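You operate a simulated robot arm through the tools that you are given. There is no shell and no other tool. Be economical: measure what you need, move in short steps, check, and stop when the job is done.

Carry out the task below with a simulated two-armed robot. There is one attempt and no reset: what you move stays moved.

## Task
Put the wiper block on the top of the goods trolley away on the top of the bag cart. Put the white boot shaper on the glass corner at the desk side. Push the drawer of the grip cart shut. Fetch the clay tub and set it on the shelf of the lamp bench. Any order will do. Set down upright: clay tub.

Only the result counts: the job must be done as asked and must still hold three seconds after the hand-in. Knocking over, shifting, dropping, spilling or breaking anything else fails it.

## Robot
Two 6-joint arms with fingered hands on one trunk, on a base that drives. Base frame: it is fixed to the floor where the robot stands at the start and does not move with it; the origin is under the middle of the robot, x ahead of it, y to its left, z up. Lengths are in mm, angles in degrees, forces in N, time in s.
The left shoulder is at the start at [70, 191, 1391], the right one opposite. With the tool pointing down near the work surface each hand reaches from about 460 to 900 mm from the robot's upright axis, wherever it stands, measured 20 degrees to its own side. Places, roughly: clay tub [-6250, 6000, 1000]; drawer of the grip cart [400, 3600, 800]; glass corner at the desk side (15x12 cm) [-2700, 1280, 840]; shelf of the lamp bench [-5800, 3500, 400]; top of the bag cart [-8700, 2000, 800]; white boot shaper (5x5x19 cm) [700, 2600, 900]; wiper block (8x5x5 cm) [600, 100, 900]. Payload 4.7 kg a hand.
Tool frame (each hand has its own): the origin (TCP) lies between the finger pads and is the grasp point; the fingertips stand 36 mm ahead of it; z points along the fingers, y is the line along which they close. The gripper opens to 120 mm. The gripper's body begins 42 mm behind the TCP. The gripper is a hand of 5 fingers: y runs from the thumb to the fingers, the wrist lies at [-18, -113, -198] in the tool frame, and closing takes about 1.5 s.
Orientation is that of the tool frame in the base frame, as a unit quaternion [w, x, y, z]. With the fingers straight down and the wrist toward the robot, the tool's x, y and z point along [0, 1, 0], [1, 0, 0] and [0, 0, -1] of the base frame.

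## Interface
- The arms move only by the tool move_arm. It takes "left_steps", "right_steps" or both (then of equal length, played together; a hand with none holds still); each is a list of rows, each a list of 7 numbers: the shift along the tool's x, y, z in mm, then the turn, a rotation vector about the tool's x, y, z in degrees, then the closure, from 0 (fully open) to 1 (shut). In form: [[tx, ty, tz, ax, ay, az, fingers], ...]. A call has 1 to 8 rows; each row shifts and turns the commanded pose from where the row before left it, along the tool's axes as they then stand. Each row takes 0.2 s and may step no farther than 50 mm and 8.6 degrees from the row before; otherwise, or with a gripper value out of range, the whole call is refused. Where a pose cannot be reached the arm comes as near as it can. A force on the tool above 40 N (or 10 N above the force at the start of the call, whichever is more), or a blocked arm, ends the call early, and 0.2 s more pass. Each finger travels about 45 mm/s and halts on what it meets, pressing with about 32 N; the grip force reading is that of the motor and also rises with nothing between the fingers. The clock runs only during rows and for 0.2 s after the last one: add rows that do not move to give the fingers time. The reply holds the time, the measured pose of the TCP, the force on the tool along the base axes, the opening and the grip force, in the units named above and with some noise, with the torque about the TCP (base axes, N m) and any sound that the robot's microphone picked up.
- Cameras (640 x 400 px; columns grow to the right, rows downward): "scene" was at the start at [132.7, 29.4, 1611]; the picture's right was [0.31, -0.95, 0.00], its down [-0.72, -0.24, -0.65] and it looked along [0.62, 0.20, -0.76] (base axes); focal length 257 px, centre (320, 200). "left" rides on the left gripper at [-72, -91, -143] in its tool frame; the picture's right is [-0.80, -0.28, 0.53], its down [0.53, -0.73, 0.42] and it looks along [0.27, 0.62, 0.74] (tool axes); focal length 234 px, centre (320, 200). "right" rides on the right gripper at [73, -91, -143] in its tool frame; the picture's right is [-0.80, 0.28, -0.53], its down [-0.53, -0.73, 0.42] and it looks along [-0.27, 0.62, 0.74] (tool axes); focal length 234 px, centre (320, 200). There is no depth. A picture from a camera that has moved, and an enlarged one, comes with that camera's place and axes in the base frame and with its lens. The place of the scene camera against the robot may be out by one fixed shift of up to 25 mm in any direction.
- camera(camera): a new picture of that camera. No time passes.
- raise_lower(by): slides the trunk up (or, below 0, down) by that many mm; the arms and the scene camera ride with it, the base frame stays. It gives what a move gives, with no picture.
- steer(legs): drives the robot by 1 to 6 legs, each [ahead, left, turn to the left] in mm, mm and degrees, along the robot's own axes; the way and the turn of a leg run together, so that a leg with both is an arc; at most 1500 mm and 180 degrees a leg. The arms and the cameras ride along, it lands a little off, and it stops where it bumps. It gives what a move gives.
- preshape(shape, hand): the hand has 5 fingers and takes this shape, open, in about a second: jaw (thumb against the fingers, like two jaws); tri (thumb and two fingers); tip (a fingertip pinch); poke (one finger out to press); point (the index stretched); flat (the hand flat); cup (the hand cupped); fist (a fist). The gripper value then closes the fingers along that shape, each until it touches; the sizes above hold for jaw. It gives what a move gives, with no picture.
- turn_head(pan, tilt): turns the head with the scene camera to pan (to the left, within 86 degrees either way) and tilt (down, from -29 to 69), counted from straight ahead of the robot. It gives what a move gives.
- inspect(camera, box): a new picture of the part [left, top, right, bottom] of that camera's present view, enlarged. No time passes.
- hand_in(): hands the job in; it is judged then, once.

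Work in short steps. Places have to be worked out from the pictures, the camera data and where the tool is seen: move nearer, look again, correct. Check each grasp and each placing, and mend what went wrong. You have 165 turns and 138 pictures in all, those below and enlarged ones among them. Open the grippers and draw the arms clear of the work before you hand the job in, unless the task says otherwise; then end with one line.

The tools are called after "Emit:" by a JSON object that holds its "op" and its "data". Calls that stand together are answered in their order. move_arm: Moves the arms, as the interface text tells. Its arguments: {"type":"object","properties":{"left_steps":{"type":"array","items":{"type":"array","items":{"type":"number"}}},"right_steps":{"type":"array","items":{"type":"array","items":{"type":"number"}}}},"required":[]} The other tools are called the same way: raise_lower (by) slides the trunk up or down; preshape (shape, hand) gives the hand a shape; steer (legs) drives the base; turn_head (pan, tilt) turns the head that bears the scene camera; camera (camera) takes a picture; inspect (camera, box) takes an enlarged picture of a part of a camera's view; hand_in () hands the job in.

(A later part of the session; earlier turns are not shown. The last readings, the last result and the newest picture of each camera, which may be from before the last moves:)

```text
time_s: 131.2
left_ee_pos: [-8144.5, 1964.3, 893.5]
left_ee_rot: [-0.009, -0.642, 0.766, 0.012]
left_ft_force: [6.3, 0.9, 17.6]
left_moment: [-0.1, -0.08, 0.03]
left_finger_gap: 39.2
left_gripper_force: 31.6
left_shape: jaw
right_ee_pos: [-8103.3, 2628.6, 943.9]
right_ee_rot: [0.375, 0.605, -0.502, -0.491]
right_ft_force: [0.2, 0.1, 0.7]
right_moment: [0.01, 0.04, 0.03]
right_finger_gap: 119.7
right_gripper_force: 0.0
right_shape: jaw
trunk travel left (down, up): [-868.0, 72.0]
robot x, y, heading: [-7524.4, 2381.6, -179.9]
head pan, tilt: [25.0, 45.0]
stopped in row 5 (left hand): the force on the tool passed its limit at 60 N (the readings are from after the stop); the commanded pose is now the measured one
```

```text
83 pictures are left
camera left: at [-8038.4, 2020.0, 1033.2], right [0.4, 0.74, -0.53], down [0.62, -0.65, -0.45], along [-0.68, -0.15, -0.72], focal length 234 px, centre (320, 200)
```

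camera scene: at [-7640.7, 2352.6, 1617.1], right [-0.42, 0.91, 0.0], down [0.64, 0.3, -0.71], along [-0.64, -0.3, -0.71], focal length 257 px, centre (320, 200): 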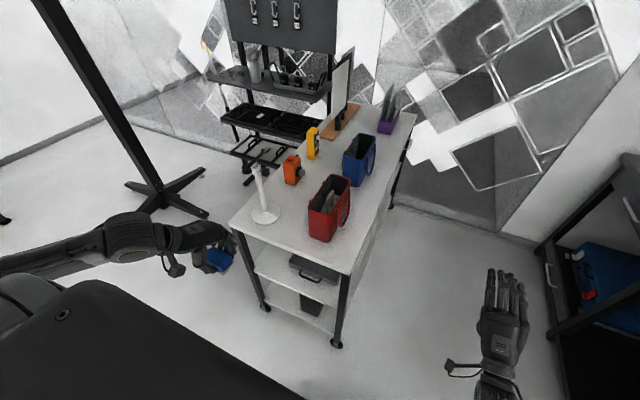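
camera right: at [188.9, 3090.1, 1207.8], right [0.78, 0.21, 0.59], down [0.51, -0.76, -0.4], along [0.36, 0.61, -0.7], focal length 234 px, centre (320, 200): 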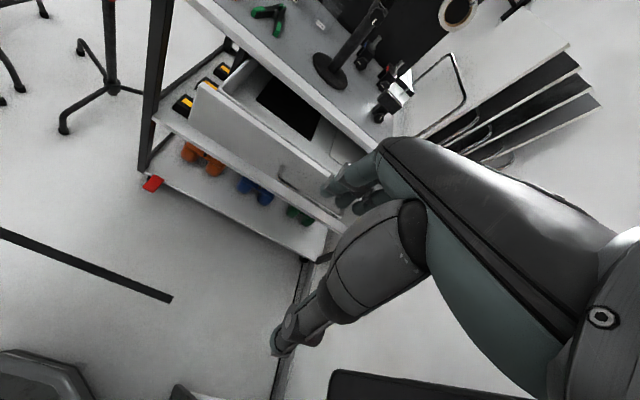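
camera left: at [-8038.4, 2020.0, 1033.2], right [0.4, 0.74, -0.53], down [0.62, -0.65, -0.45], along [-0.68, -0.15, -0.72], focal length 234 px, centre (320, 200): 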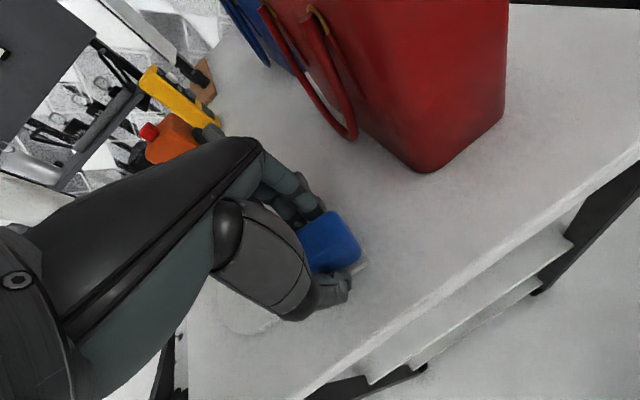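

Contact at z≈893, so the block rests on the cart top. I open gently and rise.

Emit:
{"op": "move_arm", "data": {"left_steps": [[0, 0, 0, 0, 0, 0, 0.7], [0, 0, 0, 0, 0, 0, 0.4], [0, 0, 0, 0, 0, 0, 0], [0, 0, 0, 0, 0, 0, 0], [0, 0, 0, 0, 0, 0, 0], [0, 0, 0, 0, 0, 0, 0]]}}

Emit:
{"op": "move_arm", "data": {"left_steps": [[0, 0, -20, 0, 0, 0, 0], [0, 0, -40, 0, 0, 0, 0], [0, 0, -40, 0, 0, 0, 0], [0, 0, -40, 0, 0, 0, 0], [0, -40, -20, 0, 0, 0, 0], [0, -45, 0, 0, 0, 0, 0], [0, -45, 0, 0, 0, 0, 0]]}}

Emit:
{"op": "camera", "data": {"camera": "left"}}

```text
time_s: 132.6
left_ee_pos: [-8145.4, 1963.2, 888.0]
left_ee_rot: [-0.006, -0.642, 0.766, 0.009]
left_ft_force: [0.5, -0.2, 0.0]
left_moment: [0.02, 0.01, 0.0]
left_finger_gap: 119.5
left_gripper_force: 0.0
left_shape: jaw
right_ee_pos: [-8105.7, 2628.8, 943.4]
right_ee_rot: [0.374, 0.606, -0.502, -0.491]
right_ft_force: [-0.1, -0.6, -0.2]
right_moment: [-0.01, 0.03, 0.01]
right_finger_gap: 119.4
right_gripper_force: 0.0
right_shape: jaw
trunk travel left (down, up): [-868.0, 72.0]
robot x, y, heading: [-7525.1, 2379.3, -180.0]
head pan, tilt: [25.0, 45.0]
```

```text
time_s: 134.2
left_ee_pos: [-8012.6, 1938.6, 1046.9]
left_ee_rot: [-0.008, -0.641, 0.768, 0.011]
left_ft_force: [0.3, 0.0, 1.0]
left_moment: [0.0, 0.03, -0.03]
left_finger_gap: 119.7
left_gripper_force: 0.0
left_shape: jaw
right_ee_pos: [-8104.9, 2627.5, 943.8]
right_ee_rot: [0.374, 0.605, -0.502, -0.492]
right_ft_force: [0.0, -0.1, -0.5]
right_moment: [-0.03, 0.01, 0.0]
right_finger_gap: 119.7
right_gripper_force: 0.0
right_shape: jaw
trunk travel left (down, up): [-868.0, 72.0]
robot x, y, heading: [-7526.1, 2380.9, 180.0]
head pan, tilt: [25.0, 45.0]
```

```text
82 pictures are left
camera left: at [-7907.1, 1994.0, 1188.4], right [0.4, 0.75, -0.53], down [0.62, -0.65, -0.44], along [-0.68, -0.15, -0.72], focal length 234 px, centre (320, 200)
```

left: 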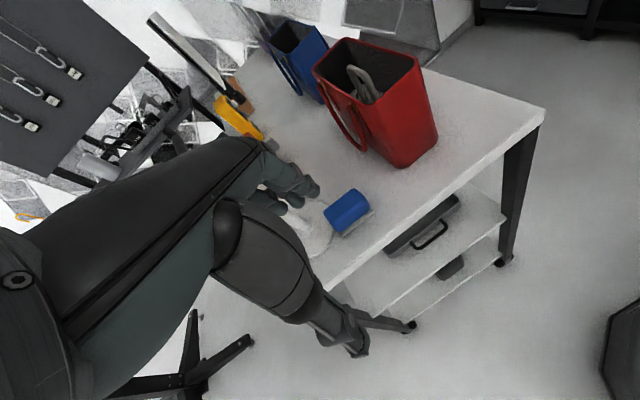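

Wiper block is placed. Next is the clay tub: I back out east and turn north to view that area, unfolding the right hand on the way.

Emit:
{"op": "steer", "data": {"legs": [[-1450, -150, 0], [-1450, -100, 0], [0, 0, -90]]}}

Emit:
{"op": "move_arm", "data": {"right_steps": [[0, 0, 0, 8.5, 0, 0, 0], [0, 0, 0, 8.5, 0, 0, 0], [0, 0, 0, 8.5, 0, 0, 0], [0, 0, 0, 8.5, 0, 0, 0], [0, 0, 0, 8.5, 0, 0, 0], [0, 0, 0, 8.5, 0, 0, 0], [0, 0, 0, 8.5, 0, 0, 0], [0, 0, 0, 8.5, 0, 0, 0]]}}

Emit:
{"op": "turn_head", "data": {"pan": 30, "tilt": 20}}

Emit:
{"op": "camera", "data": {"camera": "scene"}}

```text
time_s: 146.0
left_ee_pos: [-5553.0, 2168.9, 1056.0]
left_ee_rot: [-0.016, -0.639, 0.769, 0.015]
left_ft_force: [0.4, -0.1, -0.1]
left_moment: [-0.03, 0.0, -0.02]
left_finger_gap: 119.9
left_gripper_force: 0.0
left_shape: jaw
right_ee_pos: [-5635.4, 2855.6, 940.9]
right_ee_rot: [0.373, 0.608, -0.502, -0.489]
right_ft_force: [-0.3, 0.0, 0.3]
right_moment: [0.04, -0.02, 0.0]
right_finger_gap: 120.0
right_gripper_force: 0.0
right_shape: jaw
trunk travel left (down, up): [-868.0, 72.0]
robot x, y, heading: [-5052.1, 2610.7, -179.9]
head pan, tilt: [25.0, 45.0]
stopped in leg 2: the robot was blocked; the commanded pose is now the measured one
```

```text
time_s: 147.8
left_ee_pos: [-5553.8, 2165.6, 1052.0]
left_ee_rot: [-0.014, -0.641, 0.767, 0.013]
left_ft_force: [-0.2, -0.7, -0.6]
left_moment: [-0.03, 0.01, -0.01]
left_finger_gap: 120.0
left_gripper_force: 0.0
left_shape: jaw
right_ee_pos: [-5570.4, 2899.2, 862.2]
right_ee_rot: [0.083, 0.781, -0.598, -0.161]
right_ft_force: [-0.4, -0.8, 0.4]
right_moment: [-0.02, -0.02, 0.01]
right_finger_gap: 119.8
right_gripper_force: 0.1
right_shape: jaw
right hand out of reach, approached as far as the arm can: row 3, 4, 5, 6, 7, 8
trunk travel left (down, up): [-868.0, 72.0]
robot x, y, heading: [-5054.6, 2611.2, -179.7]
head pan, tilt: [25.0, 45.0]
```

```text
time_s: 148.7
left_ee_pos: [-5555.0, 2166.2, 1052.7]
left_ee_rot: [-0.013, -0.642, 0.767, 0.013]
left_ft_force: [-0.1, 0.2, 0.1]
left_moment: [0.03, -0.02, 0.03]
left_finger_gap: 119.9
left_gripper_force: 0.0
left_shape: jaw
right_ee_pos: [-5570.4, 2898.1, 863.1]
right_ee_rot: [0.085, 0.78, -0.598, -0.162]
right_ft_force: [0.4, 0.2, 0.1]
right_moment: [-0.02, -0.02, 0.05]
right_finger_gap: 120.0
right_gripper_force: 0.0
right_shape: jaw
trunk travel left (down, up): [-868.0, 72.0]
robot x, y, heading: [-5054.0, 2613.6, -179.4]
head pan, tilt: [30.0, 20.0]
```

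```text
81 pictures are left
camera scene: at [-5185.6, 2568.3, 1654.6], right [-0.51, 0.86, 0.0], down [0.3, 0.17, -0.94], along [-0.81, -0.47, -0.35], focal length 257 px, centre (320, 200)
```

scene: 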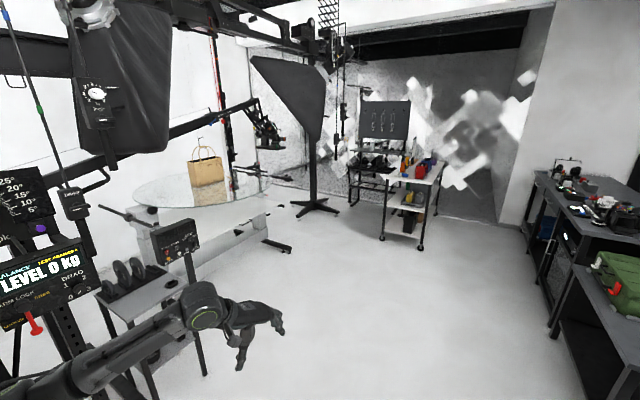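

Blocked again. I look to both sides to find the contact.

Emit:
{"op": "turn_head", "data": {"pan": 86, "tilt": 35}}

Emit:
{"op": "camera", "data": {"camera": "scene"}}

Emit:
{"op": "turn_head", "data": {"pan": -86, "tilt": 35}}

Emit:
{"op": "camera", "data": {"camera": "scene"}}

```text
time_s: 149.9
left_ee_pos: [-5552.5, 2167.2, 1051.6]
left_ee_rot: [-0.014, -0.641, 0.767, 0.013]
left_ft_force: [-0.6, 0.3, 0.2]
left_moment: [0.0, 0.02, 0.02]
left_finger_gap: 120.1
left_gripper_force: 0.0
left_shape: jaw
right_ee_pos: [-5571.0, 2898.0, 862.4]
right_ee_rot: [0.084, 0.78, -0.598, -0.162]
right_ft_force: [0.0, 0.2, 0.5]
right_moment: [-0.01, -0.03, -0.01]
right_finger_gap: 120.1
right_gripper_force: 0.1
right_shape: jaw
trunk travel left (down, up): [-868.0, 72.0]
robot x, y, heading: [-5052.5, 2613.6, -179.9]
head pan, tilt: [85.9, 35.0]
```

```text
80 pictures are left
camera scene: at [-5110.8, 2527.7, 1631.4], right [-1.0, 0.06, -0.01], down [0.04, 0.57, -0.82], along [-0.05, -0.82, -0.57], focal length 257 px, centre (320, 200)
```

scene: 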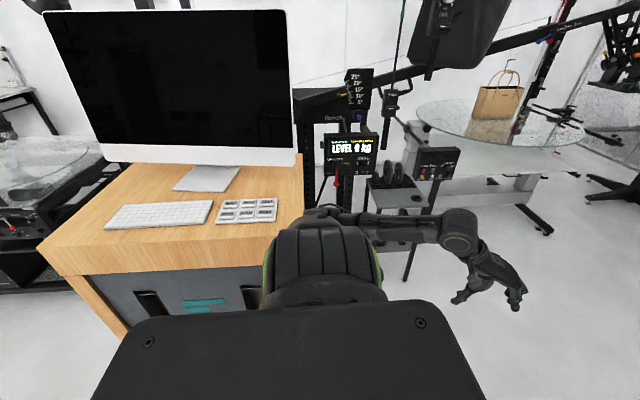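

```text
time_s: 152.5
left_ee_pos: [-5553.8, 2167.1, 1052.2]
left_ee_rot: [-0.014, -0.641, 0.767, 0.013]
left_ft_force: [-0.5, 0.7, 0.5]
left_moment: [0.02, 0.01, 0.04]
left_finger_gap: 119.9
left_gripper_force: 0.0
left_shape: jaw
right_ee_pos: [-5571.0, 2898.1, 863.9]
right_ee_rot: [0.084, 0.78, -0.598, -0.162]
right_ft_force: [0.4, -0.9, -0.1]
right_moment: [0.02, 0.01, 0.02]
right_finger_gap: 120.0
right_gripper_force: 0.0
right_shape: jaw
trunk travel left (down, up): [-868.0, 72.0]
robot x, y, heading: [-5052.2, 2609.1, -179.6]
head pan, tilt: [-85.9, 35.0]
```

```text
79 pictures are left
camera scene: at [-5112.0, 2703.6, 1631.5], right [1.0, 0.08, 0.01], down [0.05, -0.57, -0.82], along [-0.06, 0.82, -0.57], focal length 257 px, centre (320, 200)
```

scene: 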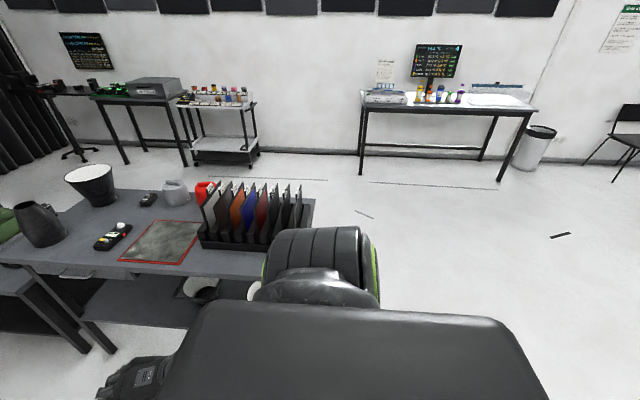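

Nothing is clearly touching; the closest thing is the counter at the left elbow. I shift 150 mm right and continue backing.

Emit:
{"op": "steer", "data": {"legs": [[0, -150, 0], [-700, 0, 0]]}}

```text
time_s: 153.3
left_ee_pos: [-5551.3, 2180.4, 1055.1]
left_ee_rot: [-0.018, -0.64, 0.768, 0.014]
left_ft_force: [-2.5, 1.4, 1.4]
left_moment: [-0.08, -0.18, -0.06]
left_finger_gap: 120.1
left_gripper_force: 0.0
left_shape: jaw
right_ee_pos: [-5566.4, 2912.7, 866.3]
right_ee_rot: [0.084, 0.78, -0.598, -0.164]
right_ft_force: [-0.3, 0.5, 0.7]
right_moment: [0.02, 0.01, -0.02]
right_finger_gap: 119.9
right_gripper_force: 0.1
right_shape: jaw
trunk travel left (down, up): [-868.0, 72.0]
robot x, y, heading: [-5052.1, 2628.3, -179.6]
head pan, tilt: [-85.9, 35.0]
stopped in leg 1: the robot was blocked; the commanded pose is now the measured one
```

The left arm is catching on something, as its hand pose changed slightly. I look closely at the left arm.

Emit:
{"op": "turn_head", "data": {"pan": 70, "tilt": 45}}

Emit:
{"op": "camera", "data": {"camera": "scene"}}

Emit:
{"op": "camera", "data": {"camera": "left"}}

```text
time_s: 155.7
left_ee_pos: [-5547.0, 2183.2, 1058.6]
left_ee_rot: [-0.017, -0.641, 0.767, 0.013]
left_ft_force: [-0.5, 0.7, 0.1]
left_moment: [0.01, 0.0, 0.01]
left_finger_gap: 120.2
left_gripper_force: 0.1
left_shape: jaw
right_ee_pos: [-5563.5, 2915.2, 865.5]
right_ee_rot: [0.087, 0.779, -0.599, -0.164]
right_ft_force: [0.2, 0.3, -0.3]
right_moment: [0.01, 0.0, 0.03]
right_finger_gap: 120.1
right_gripper_force: 0.0
right_shape: jaw
trunk travel left (down, up): [-868.0, 72.0]
robot x, y, heading: [-5052.1, 2628.2, -179.8]
head pan, tilt: [70.0, 45.0]
```

```text
78 pictures are left
camera scene: at [-5121.8, 2558.2, 1617.2], right [-0.94, 0.34, 0.0], down [0.24, 0.66, -0.71], along [-0.24, -0.67, -0.71], focal length 257 px, centre (320, 200)
```

scene: 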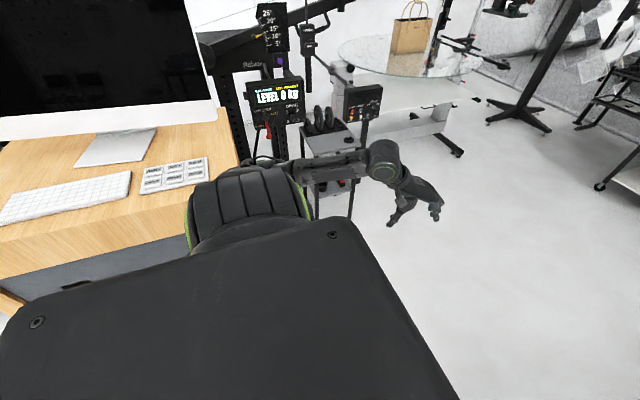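

```text
77 pictures are left
camera left: at [-5438.6, 2239.9, 1195.1], right [0.39, 0.74, -0.54], down [0.61, -0.65, -0.45], along [-0.69, -0.15, -0.71], focal length 234 px, centre (320, 200)
```

left: 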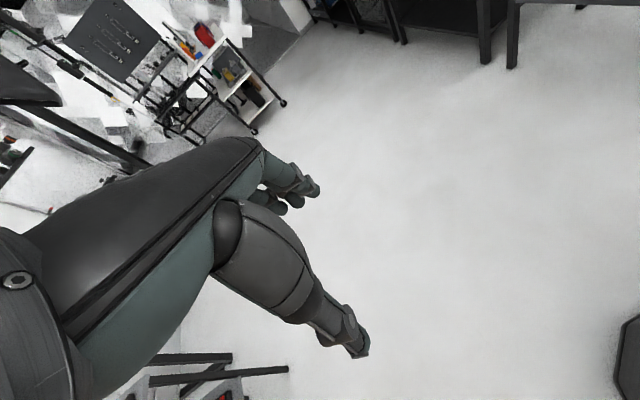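

I check the floor close to the base on both sides with steep tilt.

Emit:
{"op": "turn_head", "data": {"pan": 86, "tilt": 60}}

Emit:
{"op": "camera", "data": {"camera": "scene"}}

Emit:
{"op": "turn_head", "data": {"pan": 86, "tilt": -5}}

Emit:
{"op": "camera", "data": {"camera": "scene"}}

```text
time_s: 156.5
left_ee_pos: [-5547.9, 2183.4, 1056.8]
left_ee_rot: [-0.018, -0.641, 0.767, 0.013]
left_ft_force: [0.1, -0.7, 0.2]
left_moment: [0.01, 0.0, 0.0]
left_finger_gap: 119.8
left_gripper_force: 0.0
left_shape: jaw
right_ee_pos: [-5565.1, 2915.9, 864.5]
right_ee_rot: [0.087, 0.779, -0.599, -0.164]
right_ft_force: [0.6, -0.1, -0.2]
right_moment: [0.01, 0.01, 0.0]
right_finger_gap: 119.8
right_gripper_force: 0.1
right_shape: jaw
trunk travel left (down, up): [-868.0, 72.0]
robot x, y, heading: [-5052.3, 2628.7, -179.8]
head pan, tilt: [85.9, 60.0]
```

```text
76 pictures are left
camera scene: at [-5098.8, 2568.1, 1597.7], right [-1.0, 0.07, 0.0], down [0.06, 0.86, -0.5], along [-0.03, -0.5, -0.86], focal length 257 px, centre (320, 200)
```

scene: 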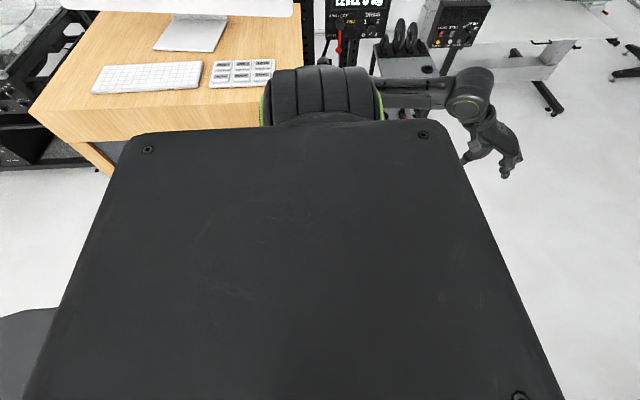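

```text
time_s: 157.9
left_ee_pos: [-5548.0, 2184.5, 1058.0]
left_ee_rot: [-0.018, -0.641, 0.767, 0.013]
left_ft_force: [0.2, -0.1, -0.1]
left_moment: [-0.03, 0.02, 0.01]
left_finger_gap: 119.8
left_gripper_force: 0.0
left_shape: jaw
right_ee_pos: [-5566.0, 2917.0, 865.9]
right_ee_rot: [0.086, 0.78, -0.598, -0.163]
right_ft_force: [-0.8, 0.3, -0.2]
right_moment: [-0.02, 0.01, -0.03]
right_finger_gap: 120.1
right_gripper_force: 0.1
right_shape: jaw
trunk travel left (down, up): [-868.0, 72.0]
robot x, y, heading: [-5052.8, 2623.4, -179.8]
head pan, tilt: [85.9, -5.0]
```

```text
75 pictures are left
camera scene: at [-5100.2, 2547.5, 1695.9], right [-1.0, 0.06, 0.0], down [0.0, -0.09, -1.0], along [-0.06, -0.99, 0.09], focal length 257 px, centre (320, 200)
```

scene: 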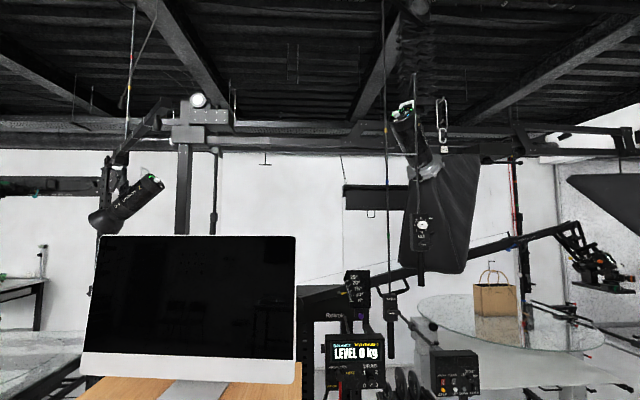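

The blocked directions fit the right elbow against the lamp bench on the +y side. I move away from it (−y) first and then back up.

Emit:
{"op": "steer", "data": {"legs": [[0, 90, 0], [-800, 0, 0]]}}

Emit:
{"op": "turn_head", "data": {"pan": -50, "tilt": 35}}

Emit:
{"op": "camera", "data": {"camera": "scene"}}

```text
time_s: 158.8
left_ee_pos: [-5552.8, 2165.1, 1059.6]
left_ee_rot: [-0.02, -0.638, 0.77, 0.015]
left_ft_force: [1.1, -0.1, -0.2]
left_moment: [-0.01, 0.03, -0.01]
left_finger_gap: 119.8
left_gripper_force: 0.0
left_shape: jaw
right_ee_pos: [-5563.3, 2896.2, 865.1]
right_ee_rot: [0.087, 0.777, -0.601, -0.163]
right_ft_force: [0.3, 0.1, -0.1]
right_moment: [0.03, 0.02, -0.03]
right_finger_gap: 120.2
right_gripper_force: 0.1
right_shape: jaw
trunk travel left (down, up): [-868.0, 72.0]
robot x, y, heading: [-5050.1, 2601.8, 179.6]
head pan, tilt: [85.9, -5.0]
stopped in leg 1: the robot was blocked; the commanded pose is now the measured one
```

```text
time_s: 160.9
left_ee_pos: [-5554.0, 2159.3, 1057.6]
left_ee_rot: [-0.017, -0.638, 0.77, 0.014]
left_ft_force: [-0.1, -0.2, -0.3]
left_moment: [0.01, -0.03, 0.01]
left_finger_gap: 120.0
left_gripper_force: 0.1
left_shape: jaw
right_ee_pos: [-5567.2, 2892.3, 863.5]
right_ee_rot: [0.084, 0.778, -0.6, -0.164]
right_ft_force: [-0.6, -0.2, 0.6]
right_moment: [-0.02, -0.01, 0.01]
right_finger_gap: 120.1
right_gripper_force: 0.1
right_shape: jaw
trunk travel left (down, up): [-868.0, 72.0]
robot x, y, heading: [-5052.0, 2600.8, -179.7]
head pan, tilt: [-50.0, 35.0]
```

```text
74 pictures are left
camera scene: at [-5155.7, 2674.8, 1631.5], right [0.77, 0.64, 0.0], down [0.37, -0.44, -0.82], along [-0.53, 0.63, -0.58], focal length 257 px, centre (320, 200)
```

scene: 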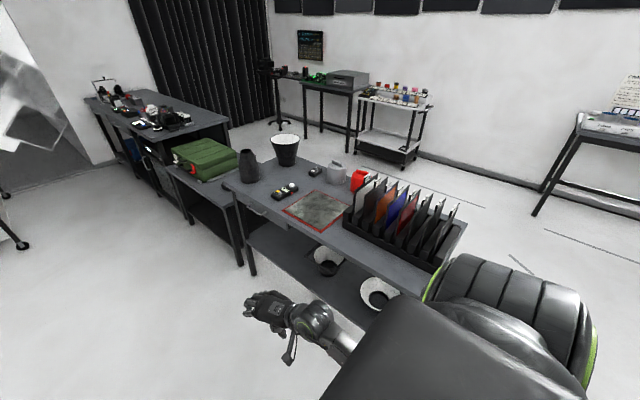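

The base is pinned both ways, so I suspect the left elbow. I extend the left arm forward to draw the elbow in, and see how it reacts.

Emit:
{"op": "move_arm", "data": {"left_steps": [[-10, 35, 0, 0, 0, 0, 0], [-10, 35, 0, 0, 0, 0, 0], [-10, 35, 0, 0, 0, 0, 0], [-10, 35, 0, 0, 0, 0, 0]]}}

Emit:
{"op": "steer", "data": {"legs": [[150, 0, 0]]}}

```text
time_s: 161.9
left_ee_pos: [-5681.8, 2223.1, 1062.0]
left_ee_rot: [-0.018, -0.638, 0.769, 0.015]
left_ft_force: [0.9, 0.6, -0.5]
left_moment: [0.01, -0.03, -0.01]
left_finger_gap: 119.9
left_gripper_force: 0.0
left_shape: jaw
right_ee_pos: [-5564.3, 2891.5, 866.1]
right_ee_rot: [0.086, 0.778, -0.601, -0.165]
right_ft_force: [-0.8, -0.8, -1.3]
right_moment: [-0.01, 0.0, -0.03]
right_finger_gap: 119.8
right_gripper_force: 0.0
right_shape: jaw
trunk travel left (down, up): [-868.0, 72.0]
robot x, y, heading: [-5049.4, 2602.7, -180.1]
head pan, tilt: [-50.0, 35.0]
```

```text
time_s: 163.3
left_ee_pos: [-5832.0, 2224.6, 1063.6]
left_ee_rot: [-0.019, -0.637, 0.77, 0.016]
left_ft_force: [0.7, -0.2, 0.9]
left_moment: [0.03, 0.02, 0.0]
left_finger_gap: 119.8
left_gripper_force: 0.0
left_shape: jaw
right_ee_pos: [-5713.8, 2892.6, 867.8]
right_ee_rot: [0.085, 0.777, -0.602, -0.166]
right_ft_force: [0.2, -0.1, -0.2]
right_moment: [0.02, 0.02, 0.01]
right_finger_gap: 120.1
right_gripper_force: 0.1
right_shape: jaw
trunk travel left (down, up): [-868.0, 72.0]
robot x, y, heading: [-5207.8, 2602.5, 180.2]
head pan, tilt: [-50.0, 35.0]
```

Forward is free. I slide left to y≈2450 and turn right in place to see what is behind me to the east.

Emit:
{"op": "steer", "data": {"legs": [[0, 150, 0], [0, 0, -90]]}}

Emit:
{"op": "turn_head", "data": {"pan": -70, "tilt": 35}}

Emit:
{"op": "camera", "data": {"camera": "scene"}}

```text
time_s: 168.8
left_ee_pos: [-5569.8, 3087.8, 1062.7]
left_ee_rot: [-0.002, 0.104, 0.994, 0.024]
left_ft_force: [-0.6, 0.1, -0.4]
left_moment: [0.02, -0.04, 0.0]
left_finger_gap: 119.9
left_gripper_force: 0.0
left_shape: jaw
right_ee_pos: [-4904.0, 2955.8, 867.2]
right_ee_rot: [0.059, -0.115, 0.976, 0.177]
right_ft_force: [-0.1, 0.1, -0.3]
right_moment: [0.03, -0.02, 0.01]
right_finger_gap: 120.1
right_gripper_force: 0.1
right_shape: jaw
trunk travel left (down, up): [-868.0, 72.0]
robot x, y, heading: [-5205.7, 2451.8, 88.7]
head pan, tilt: [-50.0, 35.0]
```

```text
time_s: 169.6
left_ee_pos: [-5569.5, 3087.7, 1063.0]
left_ee_rot: [-0.002, 0.104, 0.994, 0.024]
left_ft_force: [-1.2, -0.4, -0.8]
left_moment: [0.0, -0.02, 0.02]
left_finger_gap: 120.0
left_gripper_force: 0.1
left_shape: jaw
right_ee_pos: [-4903.4, 2955.9, 866.9]
right_ee_rot: [0.059, -0.114, 0.976, 0.177]
right_ft_force: [0.6, -0.6, -0.2]
right_moment: [-0.01, 0.0, -0.02]
right_finger_gap: 120.0
right_gripper_force: 0.0
right_shape: jaw
trunk travel left (down, up): [-868.0, 72.0]
robot x, y, heading: [-5205.6, 2452.1, 89.0]
head pan, tilt: [-70.0, 35.0]
```

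```text
73 pictures are left
camera scene: at [-5112.0, 2535.5, 1631.9], right [0.32, -0.95, 0.0], down [-0.54, -0.18, -0.82], along [0.78, 0.26, -0.57], focal length 257 px, centre (320, 200)
```

scene: 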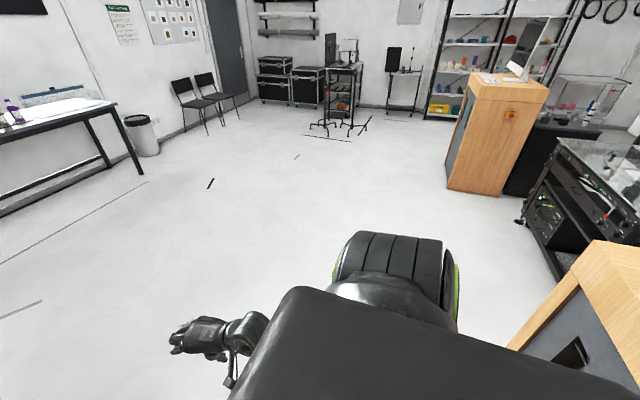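

East is clear. I go around the lamp bench's east end and north, stopping for a look at the tub trolley.

Emit:
{"op": "steer", "data": {"legs": [[0, -850, 0], [1250, 0, 0], [1150, 0, 0], [0, 800, 0]]}}

Emit:
{"op": "turn_head", "data": {"pan": 35, "tilt": 25}}

Emit:
{"op": "camera", "data": {"camera": "scene"}}

```text
time_s: 189.5
left_ee_pos: [-5489.7, 5500.4, 1062.4]
left_ee_rot: [-0.003, 0.092, 0.996, 0.023]
left_ft_force: [1.3, 0.6, -0.1]
left_moment: [0.03, 0.0, 0.0]
left_finger_gap: 120.0
left_gripper_force: 0.0
left_shape: jaw
right_ee_pos: [-4819.1, 5383.7, 866.4]
right_ee_rot: [0.056, -0.126, 0.975, 0.177]
right_ft_force: [-0.1, 0.1, 0.1]
right_moment: [0.02, 0.02, 0.04]
right_finger_gap: 120.2
right_gripper_force: 0.0
right_shape: jaw
trunk travel left (down, up): [-868.0, 72.0]
robot x, y, heading: [-5106.5, 4872.9, 90.0]
head pan, tilt: [-70.0, 35.0]
```

```text
time_s: 191.3
left_ee_pos: [-5488.8, 5499.8, 1062.5]
left_ee_rot: [-0.003, 0.091, 0.996, 0.024]
left_ft_force: [-0.8, 0.0, -0.3]
left_moment: [0.03, 0.0, -0.02]
left_finger_gap: 119.8
left_gripper_force: 0.1
left_shape: jaw
right_ee_pos: [-4819.7, 5383.7, 867.1]
right_ee_rot: [0.056, -0.126, 0.974, 0.177]
right_ft_force: [-0.8, -0.9, 0.7]
right_moment: [0.04, 0.01, 0.01]
right_finger_gap: 120.1
right_gripper_force: 0.0
right_shape: jaw
trunk travel left (down, up): [-868.0, 72.0]
robot x, y, heading: [-5107.1, 4872.3, 90.2]
head pan, tilt: [35.0, 25.0]
```

```text
72 pictures are left
camera scene: at [-5154.1, 5003.1, 1647.7], right [0.82, 0.57, 0.0], down [0.24, -0.35, -0.91], along [-0.52, 0.74, -0.42], focal length 257 px, centre (320, 200)
```

scene: 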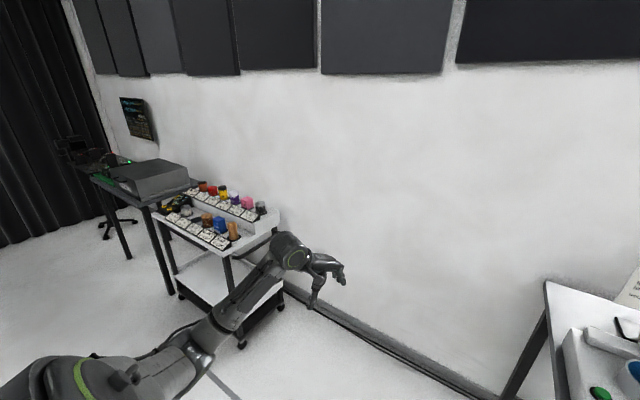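

I zoom on the trolley with jars to find the clay tub.

Emit:
{"op": "inspect", "data": {"camera": "scene", "box": [130, 150, 300, 270]}}

```text
3.33 times, centred on (215, 210) of scene
camera zoom: at [-5154.1, 5003.1, 1647.7], right [0.82, 0.57, 0.0], down [0.24, -0.35, -0.91], along [-0.52, 0.74, -0.42], focal length 858 px, centre (670, 167)
```

zoom: 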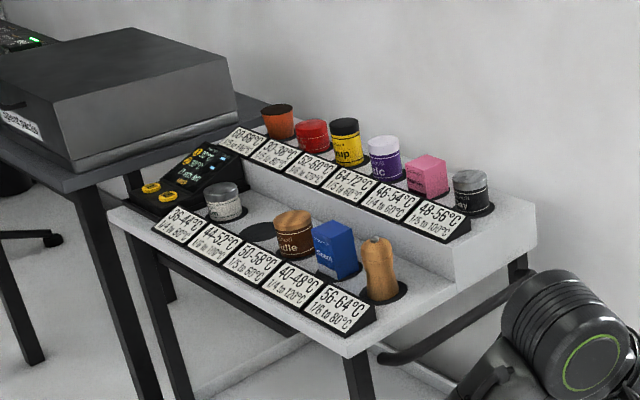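

The dark tub at the back right looks labelled "...ay" and is nearest the given place. I drive over in front of it and look closer.

Emit:
{"op": "steer", "data": {"legs": [[80, 870, 0]]}}

Emit:
{"op": "turn_head", "data": {"pan": 15, "tilt": 35}}

Emit:
{"op": "camera", "data": {"camera": "scene"}}

Emit:
{"op": "camera", "data": {"camera": "left"}}

```text
time_s: 195.8
left_ee_pos: [-6341.4, 5571.0, 1063.0]
left_ee_rot: [-0.001, 0.088, 0.996, 0.024]
left_ft_force: [-1.0, -0.8, 0.4]
left_moment: [0.03, 0.03, 0.03]
left_finger_gap: 119.8
left_gripper_force: 0.1
left_shape: jaw
right_ee_pos: [-5670.1, 5460.9, 867.4]
right_ee_rot: [0.056, -0.13, 0.974, 0.177]
right_ft_force: [0.2, 0.5, 0.0]
right_moment: [-0.02, 0.0, 0.0]
right_finger_gap: 120.2
right_gripper_force: 0.1
right_shape: jaw
trunk travel left (down, up): [-868.0, 72.0]
robot x, y, heading: [-5955.3, 4945.1, 90.6]
head pan, tilt: [35.0, 25.0]
```

```text
time_s: 196.7
left_ee_pos: [-6340.2, 5571.1, 1062.0]
left_ee_rot: [-0.002, 0.088, 0.996, 0.025]
left_ft_force: [0.1, -0.3, 0.1]
left_moment: [0.01, -0.01, -0.02]
left_finger_gap: 119.8
left_gripper_force: 0.2
left_shape: jaw
right_ee_pos: [-5670.1, 5460.9, 867.2]
right_ee_rot: [0.056, -0.131, 0.974, 0.178]
right_ft_force: [0.7, -0.3, 0.2]
right_moment: [0.02, -0.01, 0.01]
right_finger_gap: 120.2
right_gripper_force: 0.0
right_shape: jaw
trunk travel left (down, up): [-868.0, 72.0]
robot x, y, heading: [-5956.1, 4945.5, 90.5]
head pan, tilt: [15.0, 35.0]
```

```text
70 pictures are left
camera scene: at [-5971.8, 5087.6, 1631.9], right [0.96, 0.27, 0.0], down [0.15, -0.55, -0.82], along [-0.22, 0.79, -0.57], focal length 257 px, centre (320, 200)
```

scene: 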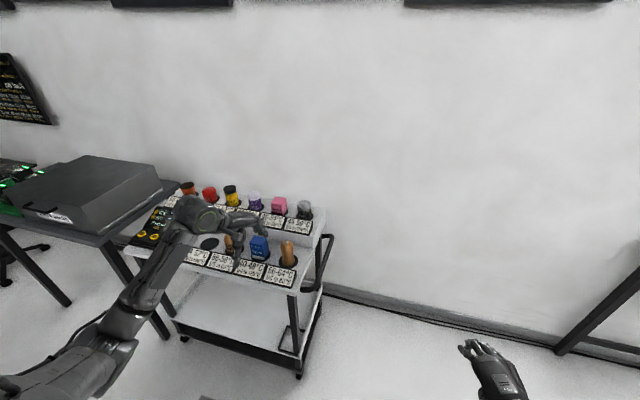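

```text
69 pictures are left
camera left: at [-6285.5, 5462.3, 1200.1], right [0.74, -0.39, -0.54], down [-0.65, -0.61, -0.45], along [-0.15, 0.69, -0.7], focal length 234 px, centre (320, 200)
```

left: 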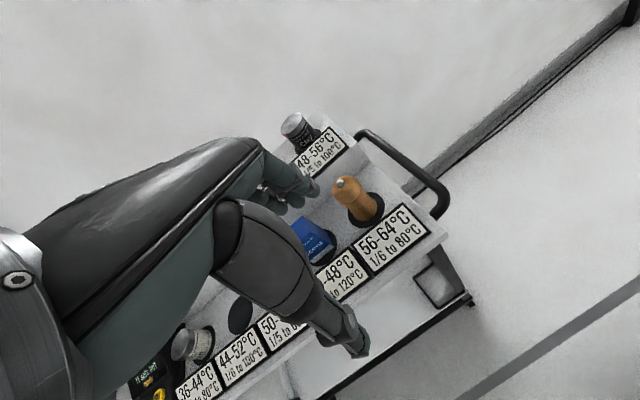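

I zoom in on the dark tub to read its label.

Emit:
{"op": "inspect", "data": {"camera": "scene", "box": [240, 180, 340, 270]}}

Emit:
{"op": "inspect", "data": {"camera": "left", "box": [270, 100, 390, 190]}}

```text
4.44 times, centred on (290, 225) of scene
camera zoom: at [-5971.8, 5087.6, 1631.9], right [0.96, 0.27, 0.0], down [0.15, -0.55, -0.82], along [-0.22, 0.79, -0.57], focal length 1144 px, centre (453, 89)
```

zoom: 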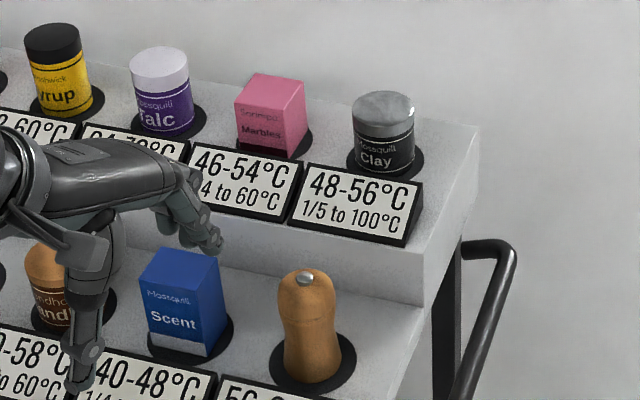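

```text
4.44 times, centred on (330, 145) of left
camera zoom: at [-6285.5, 5462.3, 1200.1], right [0.74, -0.39, -0.54], down [-0.65, -0.61, -0.45], along [-0.15, 0.69, -0.7], focal length 1041 px, centre (276, 444)
```

zoom: 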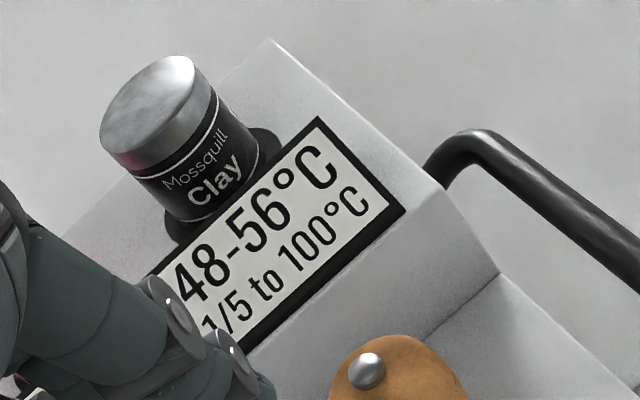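

The clay tub is the dark one at about [-6298, 5986, 900], roughly 60 mm wide. I drive the robot in so the left hand can reach it.

Emit:
{"op": "steer", "data": {"legs": [[320, 85, 0]]}}

Emit:
{"op": "camera", "data": {"camera": "left"}}

```text
time_s: 198.8
left_ee_pos: [-6442.1, 5886.9, 1062.3]
left_ee_rot: [-0.003, 0.081, 0.996, 0.024]
left_ft_force: [-0.5, 0.2, -0.1]
left_moment: [0.01, -0.01, -0.02]
left_finger_gap: 119.5
left_gripper_force: 0.0
left_shape: jaw
right_ee_pos: [-5769.6, 5784.6, 866.7]
right_ee_rot: [0.054, -0.136, 0.973, 0.178]
right_ft_force: [-1.1, -0.1, 0.2]
right_moment: [0.0, 0.0, 0.02]
right_finger_gap: 119.8
right_gripper_force: 0.0
right_shape: jaw
trunk travel left (down, up): [-868.0, 72.0]
robot x, y, heading: [-6046.6, 5264.5, 91.3]
head pan, tilt: [15.0, 35.0]
```

```text
66 pictures are left
camera left: at [-6384.7, 5778.0, 1200.4], right [0.75, -0.38, -0.55], down [-0.64, -0.62, -0.45], along [-0.16, 0.69, -0.7], focal length 234 px, centre (320, 200)
```

left: 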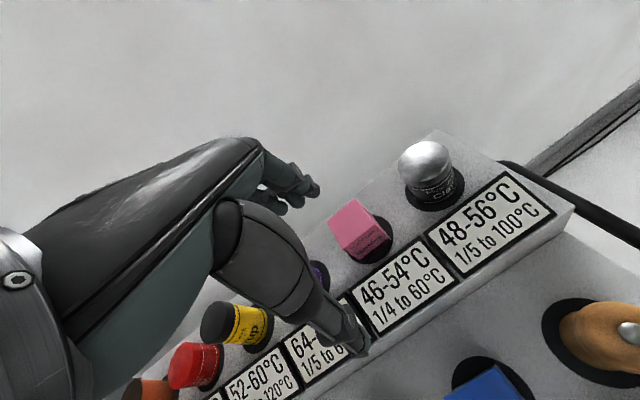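

Refined tub centre: [-6298, 5972, 895]. I bring the left hand above it, levelled.

Emit:
{"op": "move_arm", "data": {"left_steps": [[-32, 27, 0, 2.7, -0.4, 0, 0], [-32, 27, 0, 0, 0, 0, 0], [-32, 27, 0, 0, 0, 0, 0], [-32, 27, 0, 0, 0, 0, 0], [0, 0, 35, 0, 0, 0, 0], [0, 0, 35, 0, 0, 0, 0], [0, 0, 0, 0, 0, 0, 0]]}}

Emit:
{"op": "camera", "data": {"camera": "left"}}

Emit:
{"op": "inspect", "data": {"camera": "scene", "box": [180, 100, 380, 260]}}

```text
time_s: 200.4
left_ee_pos: [-6296.1, 5974.0, 994.5]
left_ee_rot: [-0.001, 0.081, 0.997, 0.0]
left_ft_force: [-0.8, 0.2, -0.1]
left_moment: [0.0, 0.02, -0.01]
left_finger_gap: 120.1
left_gripper_force: 0.1
left_shape: jaw
right_ee_pos: [-5769.2, 5786.7, 866.1]
right_ee_rot: [0.054, -0.137, 0.973, 0.177]
right_ft_force: [-0.6, 0.4, 0.0]
right_moment: [0.03, 0.03, 0.01]
right_finger_gap: 120.1
right_gripper_force: 0.0
right_shape: jaw
trunk travel left (down, up): [-868.0, 72.0]
robot x, y, heading: [-6047.9, 5271.3, 91.3]
head pan, tilt: [15.0, 35.0]
```

```text
65 pictures are left
camera left: at [-6239.1, 5871.7, 1137.1], right [0.75, -0.41, -0.53], down [-0.64, -0.64, -0.42], along [-0.16, 0.66, -0.74], focal length 234 px, centre (320, 200)
```

left: 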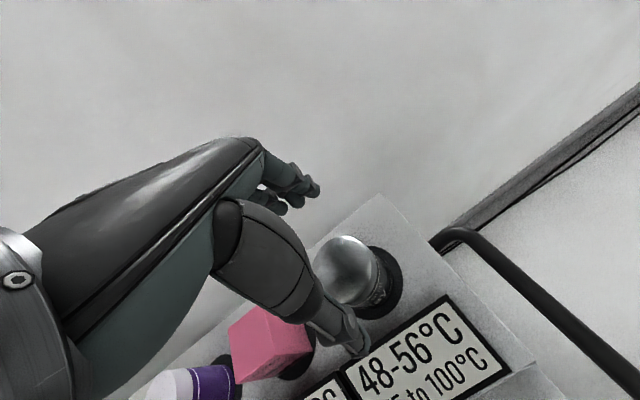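

```text
2.50 times, centred on (280, 180) of scene
camera zoom: at [-6065.0, 5408.5, 1631.9], right [0.96, 0.28, 0.0], down [0.16, -0.55, -0.82], along [-0.23, 0.79, -0.57], focal length 644 px, centre (420, 250)
```

zoom: 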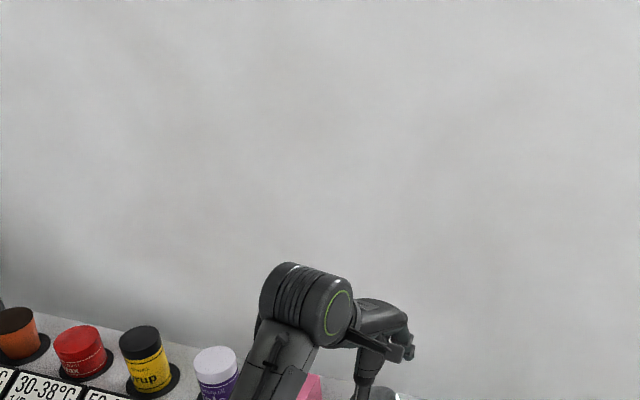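

Alignment is good. A label plate stands in front of the tub, so I preclose to about 85 mm and descend only to z≈920.

Emit:
{"op": "move_arm", "data": {"left_steps": [[0, 0, 0, 0, 0, 0, 0.28], [0, 0, 0, 0, 0, 0, 0.28], [0, 0, 0, 0, 0, 0, 0.28], [0, 0, 25, 0, 0, 0, 0.28], [0, 0, 25, 0, 0, 0, 0.28], [0, 0, 20, 0, 0, 0, 0.28], [0, 0, 0, 0, 0, 0, 0.28]]}}

Emit:
{"op": "camera", "data": {"camera": "left"}}

```text
time_s: 202.1
left_ee_pos: [-6299.1, 5974.3, 923.9]
left_ee_rot: [0.0, 0.081, 0.997, 0.001]
left_ft_force: [0.1, -0.8, 0.4]
left_moment: [-0.01, -0.02, -0.04]
left_finger_gap: 86.5
left_gripper_force: 0.0
left_shape: jaw
right_ee_pos: [-5770.3, 5786.7, 867.0]
right_ee_rot: [0.054, -0.137, 0.973, 0.177]
right_ft_force: [0.1, -0.2, -1.1]
right_moment: [0.02, -0.01, -0.01]
right_finger_gap: 120.2
right_gripper_force: 0.0
right_shape: jaw
trunk travel left (down, up): [-868.0, 72.0]
robot x, y, heading: [-6049.1, 5268.0, 91.1]
head pan, tilt: [15.0, 35.0]
```

```text
63 pictures are left
camera left: at [-6242.2, 5873.0, 1066.3], right [0.75, -0.41, -0.53], down [-0.64, -0.64, -0.42], along [-0.16, 0.66, -0.74], focal length 234 px, centre (320, 200)
```

left: 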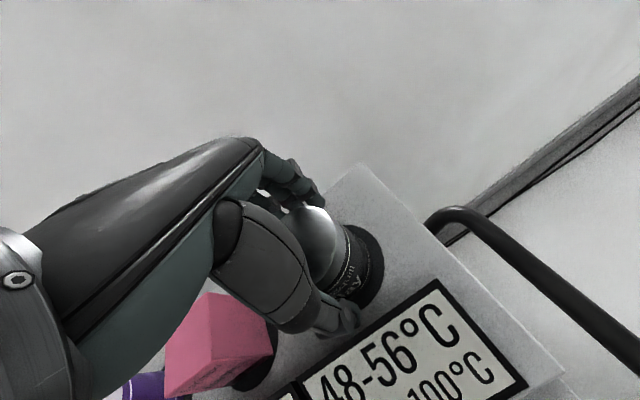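

The tub is centred. I go 10 mm lower and close.

Emit:
{"op": "move_arm", "data": {"left_steps": [[0, 0, 10, 0, 0, 0, 0.28], [0, 0, 0, 0, 0, 0, 0.6], [0, 0, 0, 0, 0, 0, 0.8], [0, 0, 0, 0, 0, 0, 1], [0, 0, 0, 0, 0, 0, 1], [0, 0, 0, 0, 0, 0, 1], [0, 0, 0, 0, 0, 0, 1]]}}

Emit:
{"op": "move_arm", "data": {"left_steps": [[0, 0, -15, 0, 0, 0, 1], [0, 0, -30, 0, 0, 0, 1], [0, 0, -40, 0, 0, 0, 1], [0, 0, 0, 0, 0, 0, 1]]}}

Emit:
{"op": "camera", "data": {"camera": "left"}}

```text
time_s: 203.7
left_ee_pos: [-6298.8, 5973.4, 914.1]
left_ee_rot: [-0.001, 0.081, 0.997, 0.0]
left_ft_force: [-0.1, -0.5, 0.2]
left_moment: [-0.01, 0.03, 0.02]
left_finger_gap: 54.0
left_gripper_force: 32.3
left_shape: jaw
right_ee_pos: [-5769.1, 5785.3, 865.4]
right_ee_rot: [0.055, -0.137, 0.973, 0.177]
right_ft_force: [-0.1, 0.3, -0.5]
right_moment: [0.0, 0.01, -0.02]
right_finger_gap: 120.0
right_gripper_force: 0.0
right_shape: jaw
trunk travel left (down, up): [-868.0, 72.0]
robot x, y, heading: [-6048.7, 5269.3, 91.6]
head pan, tilt: [15.0, 35.0]
```

```text
time_s: 204.7
left_ee_pos: [-6297.2, 5971.6, 999.9]
left_ee_rot: [-0.001, 0.081, 0.997, 0.0]
left_ft_force: [-0.5, 0.2, -2.6]
left_moment: [0.0, 0.02, -0.03]
left_finger_gap: 53.9
left_gripper_force: 31.9
left_shape: jaw
right_ee_pos: [-5770.6, 5786.5, 866.4]
right_ee_rot: [0.054, -0.137, 0.973, 0.178]
right_ft_force: [0.5, 0.2, 0.0]
right_moment: [0.01, 0.03, 0.02]
right_finger_gap: 120.0
right_gripper_force: 0.0
right_shape: jaw
trunk travel left (down, up): [-868.0, 72.0]
robot x, y, heading: [-6050.7, 5266.9, 91.4]
head pan, tilt: [15.0, 35.0]
```

```text
62 pictures are left
camera left: at [-6239.3, 5870.6, 1143.2], right [0.75, -0.41, -0.53], down [-0.64, -0.64, -0.42], along [-0.16, 0.66, -0.74], focal length 234 px, centre (320, 200)
```

left: 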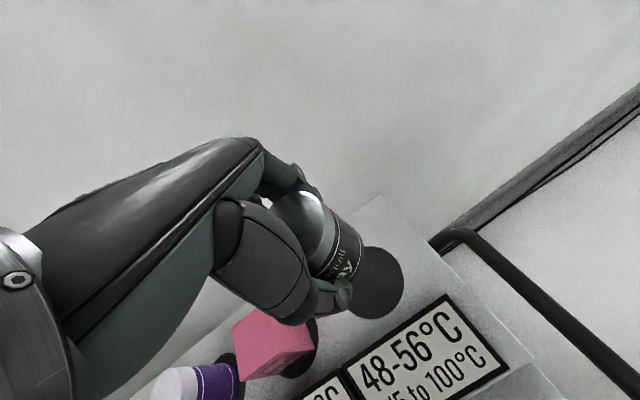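

Tub held. I back out and turn around to face the lamp bench from the north.

Emit:
{"op": "steer", "data": {"legs": [[-400, -250, 0], [0, 0, 90], [0, 0, 90]]}}

Emit:
{"op": "turn_head", "data": {"pan": 10, "tilt": 35}}

Emit:
{"op": "camera", "data": {"camera": "scene"}}

```text
time_s: 215.4
left_ee_pos: [-5564.5, 4152.6, 1001.4]
left_ee_rot: [0.0, 0.995, -0.102, 0.001]
left_ft_force: [-0.2, -0.1, -2.0]
left_moment: [0.03, -0.01, 0.03]
left_finger_gap: 53.2
left_gripper_force: 32.2
left_shape: jaw
right_ee_pos: [-6080.5, 4359.7, 865.7]
right_ee_rot: [0.177, 0.976, 0.117, -0.059]
right_ft_force: [-1.0, 0.3, -0.1]
right_moment: [-0.01, -0.04, 0.02]
right_finger_gap: 120.0
right_gripper_force: 0.0
right_shape: jaw
trunk travel left (down, up): [-868.0, 72.0]
robot x, y, heading: [-5783.1, 4864.8, -90.9]
head pan, tilt: [15.0, 35.0]
```

```text
time_s: 216.1
left_ee_pos: [-5564.4, 4152.2, 1000.2]
left_ee_rot: [0.001, 0.995, -0.102, 0.001]
left_ft_force: [-0.3, -0.3, -1.8]
left_moment: [0.01, 0.01, 0.03]
left_finger_gap: 53.0
left_gripper_force: 31.8
left_shape: jaw
right_ee_pos: [-6082.0, 4358.6, 865.4]
right_ee_rot: [0.176, 0.976, 0.116, -0.059]
right_ft_force: [-0.2, -0.3, -0.1]
right_moment: [0.02, -0.01, -0.04]
right_finger_gap: 120.1
right_gripper_force: 0.0
right_shape: jaw
trunk travel left (down, up): [-868.0, 72.0]
robot x, y, heading: [-5779.6, 4867.6, -90.5]
head pan, tilt: [10.0, 35.0]
```

```text
61 pictures are left
camera scene: at [-5760.7, 4732.7, 1631.9], right [-0.99, -0.16, 0.0], down [-0.09, 0.57, -0.82], along [0.13, -0.81, -0.57], focal length 257 px, centre (320, 200)
```

scene: 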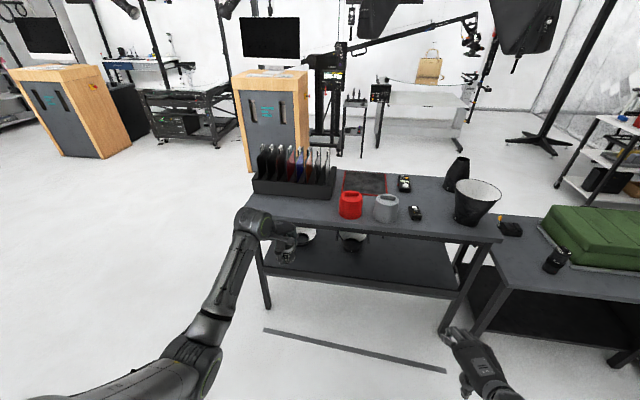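

The shelf at z≈400 is open from the north, legs at y≈3745, lamp shades only on its south half. I strafe west to aim at x≈-5850 and lower the trunk 540 mm while still clear.

Emit:
{"op": "steer", "data": {"legs": [[0, -286, 0.5]]}}

Emit:
{"op": "raise_lower", "data": {"by": -520}}

Emit:
{"op": "turn_head", "data": {"pan": 10, "tilt": 25}}

Emit:
{"op": "camera", "data": {"camera": "scene"}}

Emit:
{"op": "camera", "data": {"camera": "left"}}

```text
time_s: 218.1
left_ee_pos: [-5846.7, 4158.1, 1000.2]
left_ee_rot: [0.0, 0.995, -0.097, 0.0]
left_ft_force: [-0.7, 0.5, -1.5]
left_moment: [0.01, 0.01, 0.01]
left_finger_gap: 53.1
left_gripper_force: 32.1
left_shape: jaw
right_ee_pos: [-6366.2, 4360.3, 867.6]
right_ee_rot: [0.176, 0.975, 0.121, -0.057]
right_ft_force: [0.5, 0.3, -0.2]
right_moment: [-0.01, 0.05, -0.03]
right_finger_gap: 120.1
right_gripper_force: 0.1
right_shape: jaw
trunk travel left (down, up): [-868.0, 72.0]
robot x, y, heading: [-6071.4, 4869.7, -90.5]
head pan, tilt: [10.0, 35.0]
```

```text
refused: -520 is not a number from -400 to 400
```

```text
time_s: 218.8
left_ee_pos: [-5847.9, 4157.5, 1000.3]
left_ee_rot: [0.001, 0.995, -0.097, 0.001]
left_ft_force: [-0.1, 0.0, -1.6]
left_moment: [-0.01, 0.0, 0.0]
left_finger_gap: 53.3
left_gripper_force: 31.9
left_shape: jaw
right_ee_pos: [-6367.6, 4361.4, 865.9]
right_ee_rot: [0.176, 0.975, 0.121, -0.057]
right_ft_force: [0.2, -0.2, -0.2]
right_moment: [-0.03, 0.0, -0.02]
right_finger_gap: 119.9
right_gripper_force: 0.1
right_shape: jaw
trunk travel left (down, up): [-868.0, 72.0]
robot x, y, heading: [-6071.9, 4869.6, -90.6]
head pan, tilt: [10.0, 25.0]
```

```text
60 pictures are left
camera scene: at [-6049.3, 4732.5, 1647.6], right [-0.99, -0.17, 0.0], down [-0.07, 0.42, -0.91], along [0.15, -0.89, -0.42], focal length 257 px, centre (320, 200)
```

scene: 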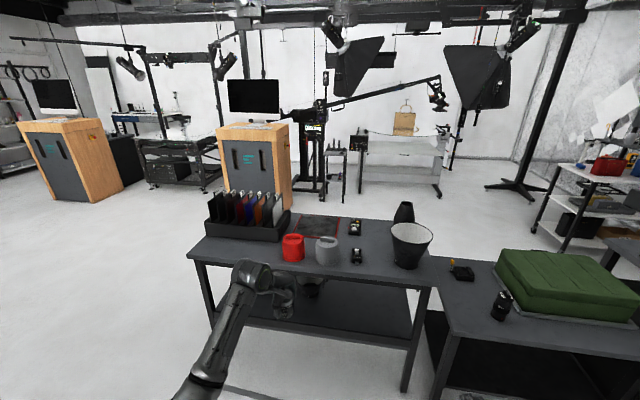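

```text
59 pictures are left
camera left: at [-5901.5, 4261.4, 1143.0], right [-0.73, 0.43, -0.53], down [0.66, 0.62, -0.42], along [0.14, -0.66, -0.74], focal length 234 px, centre (320, 200)
```

left: 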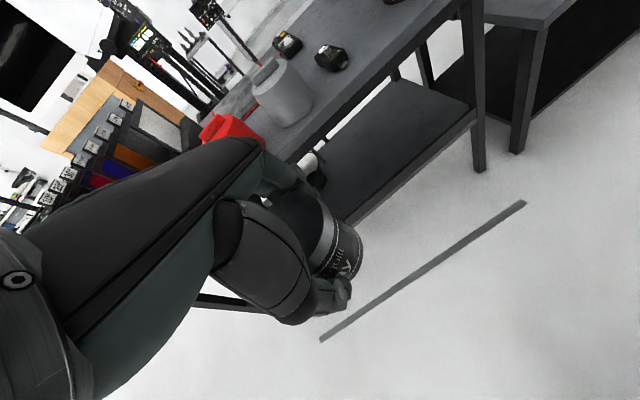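

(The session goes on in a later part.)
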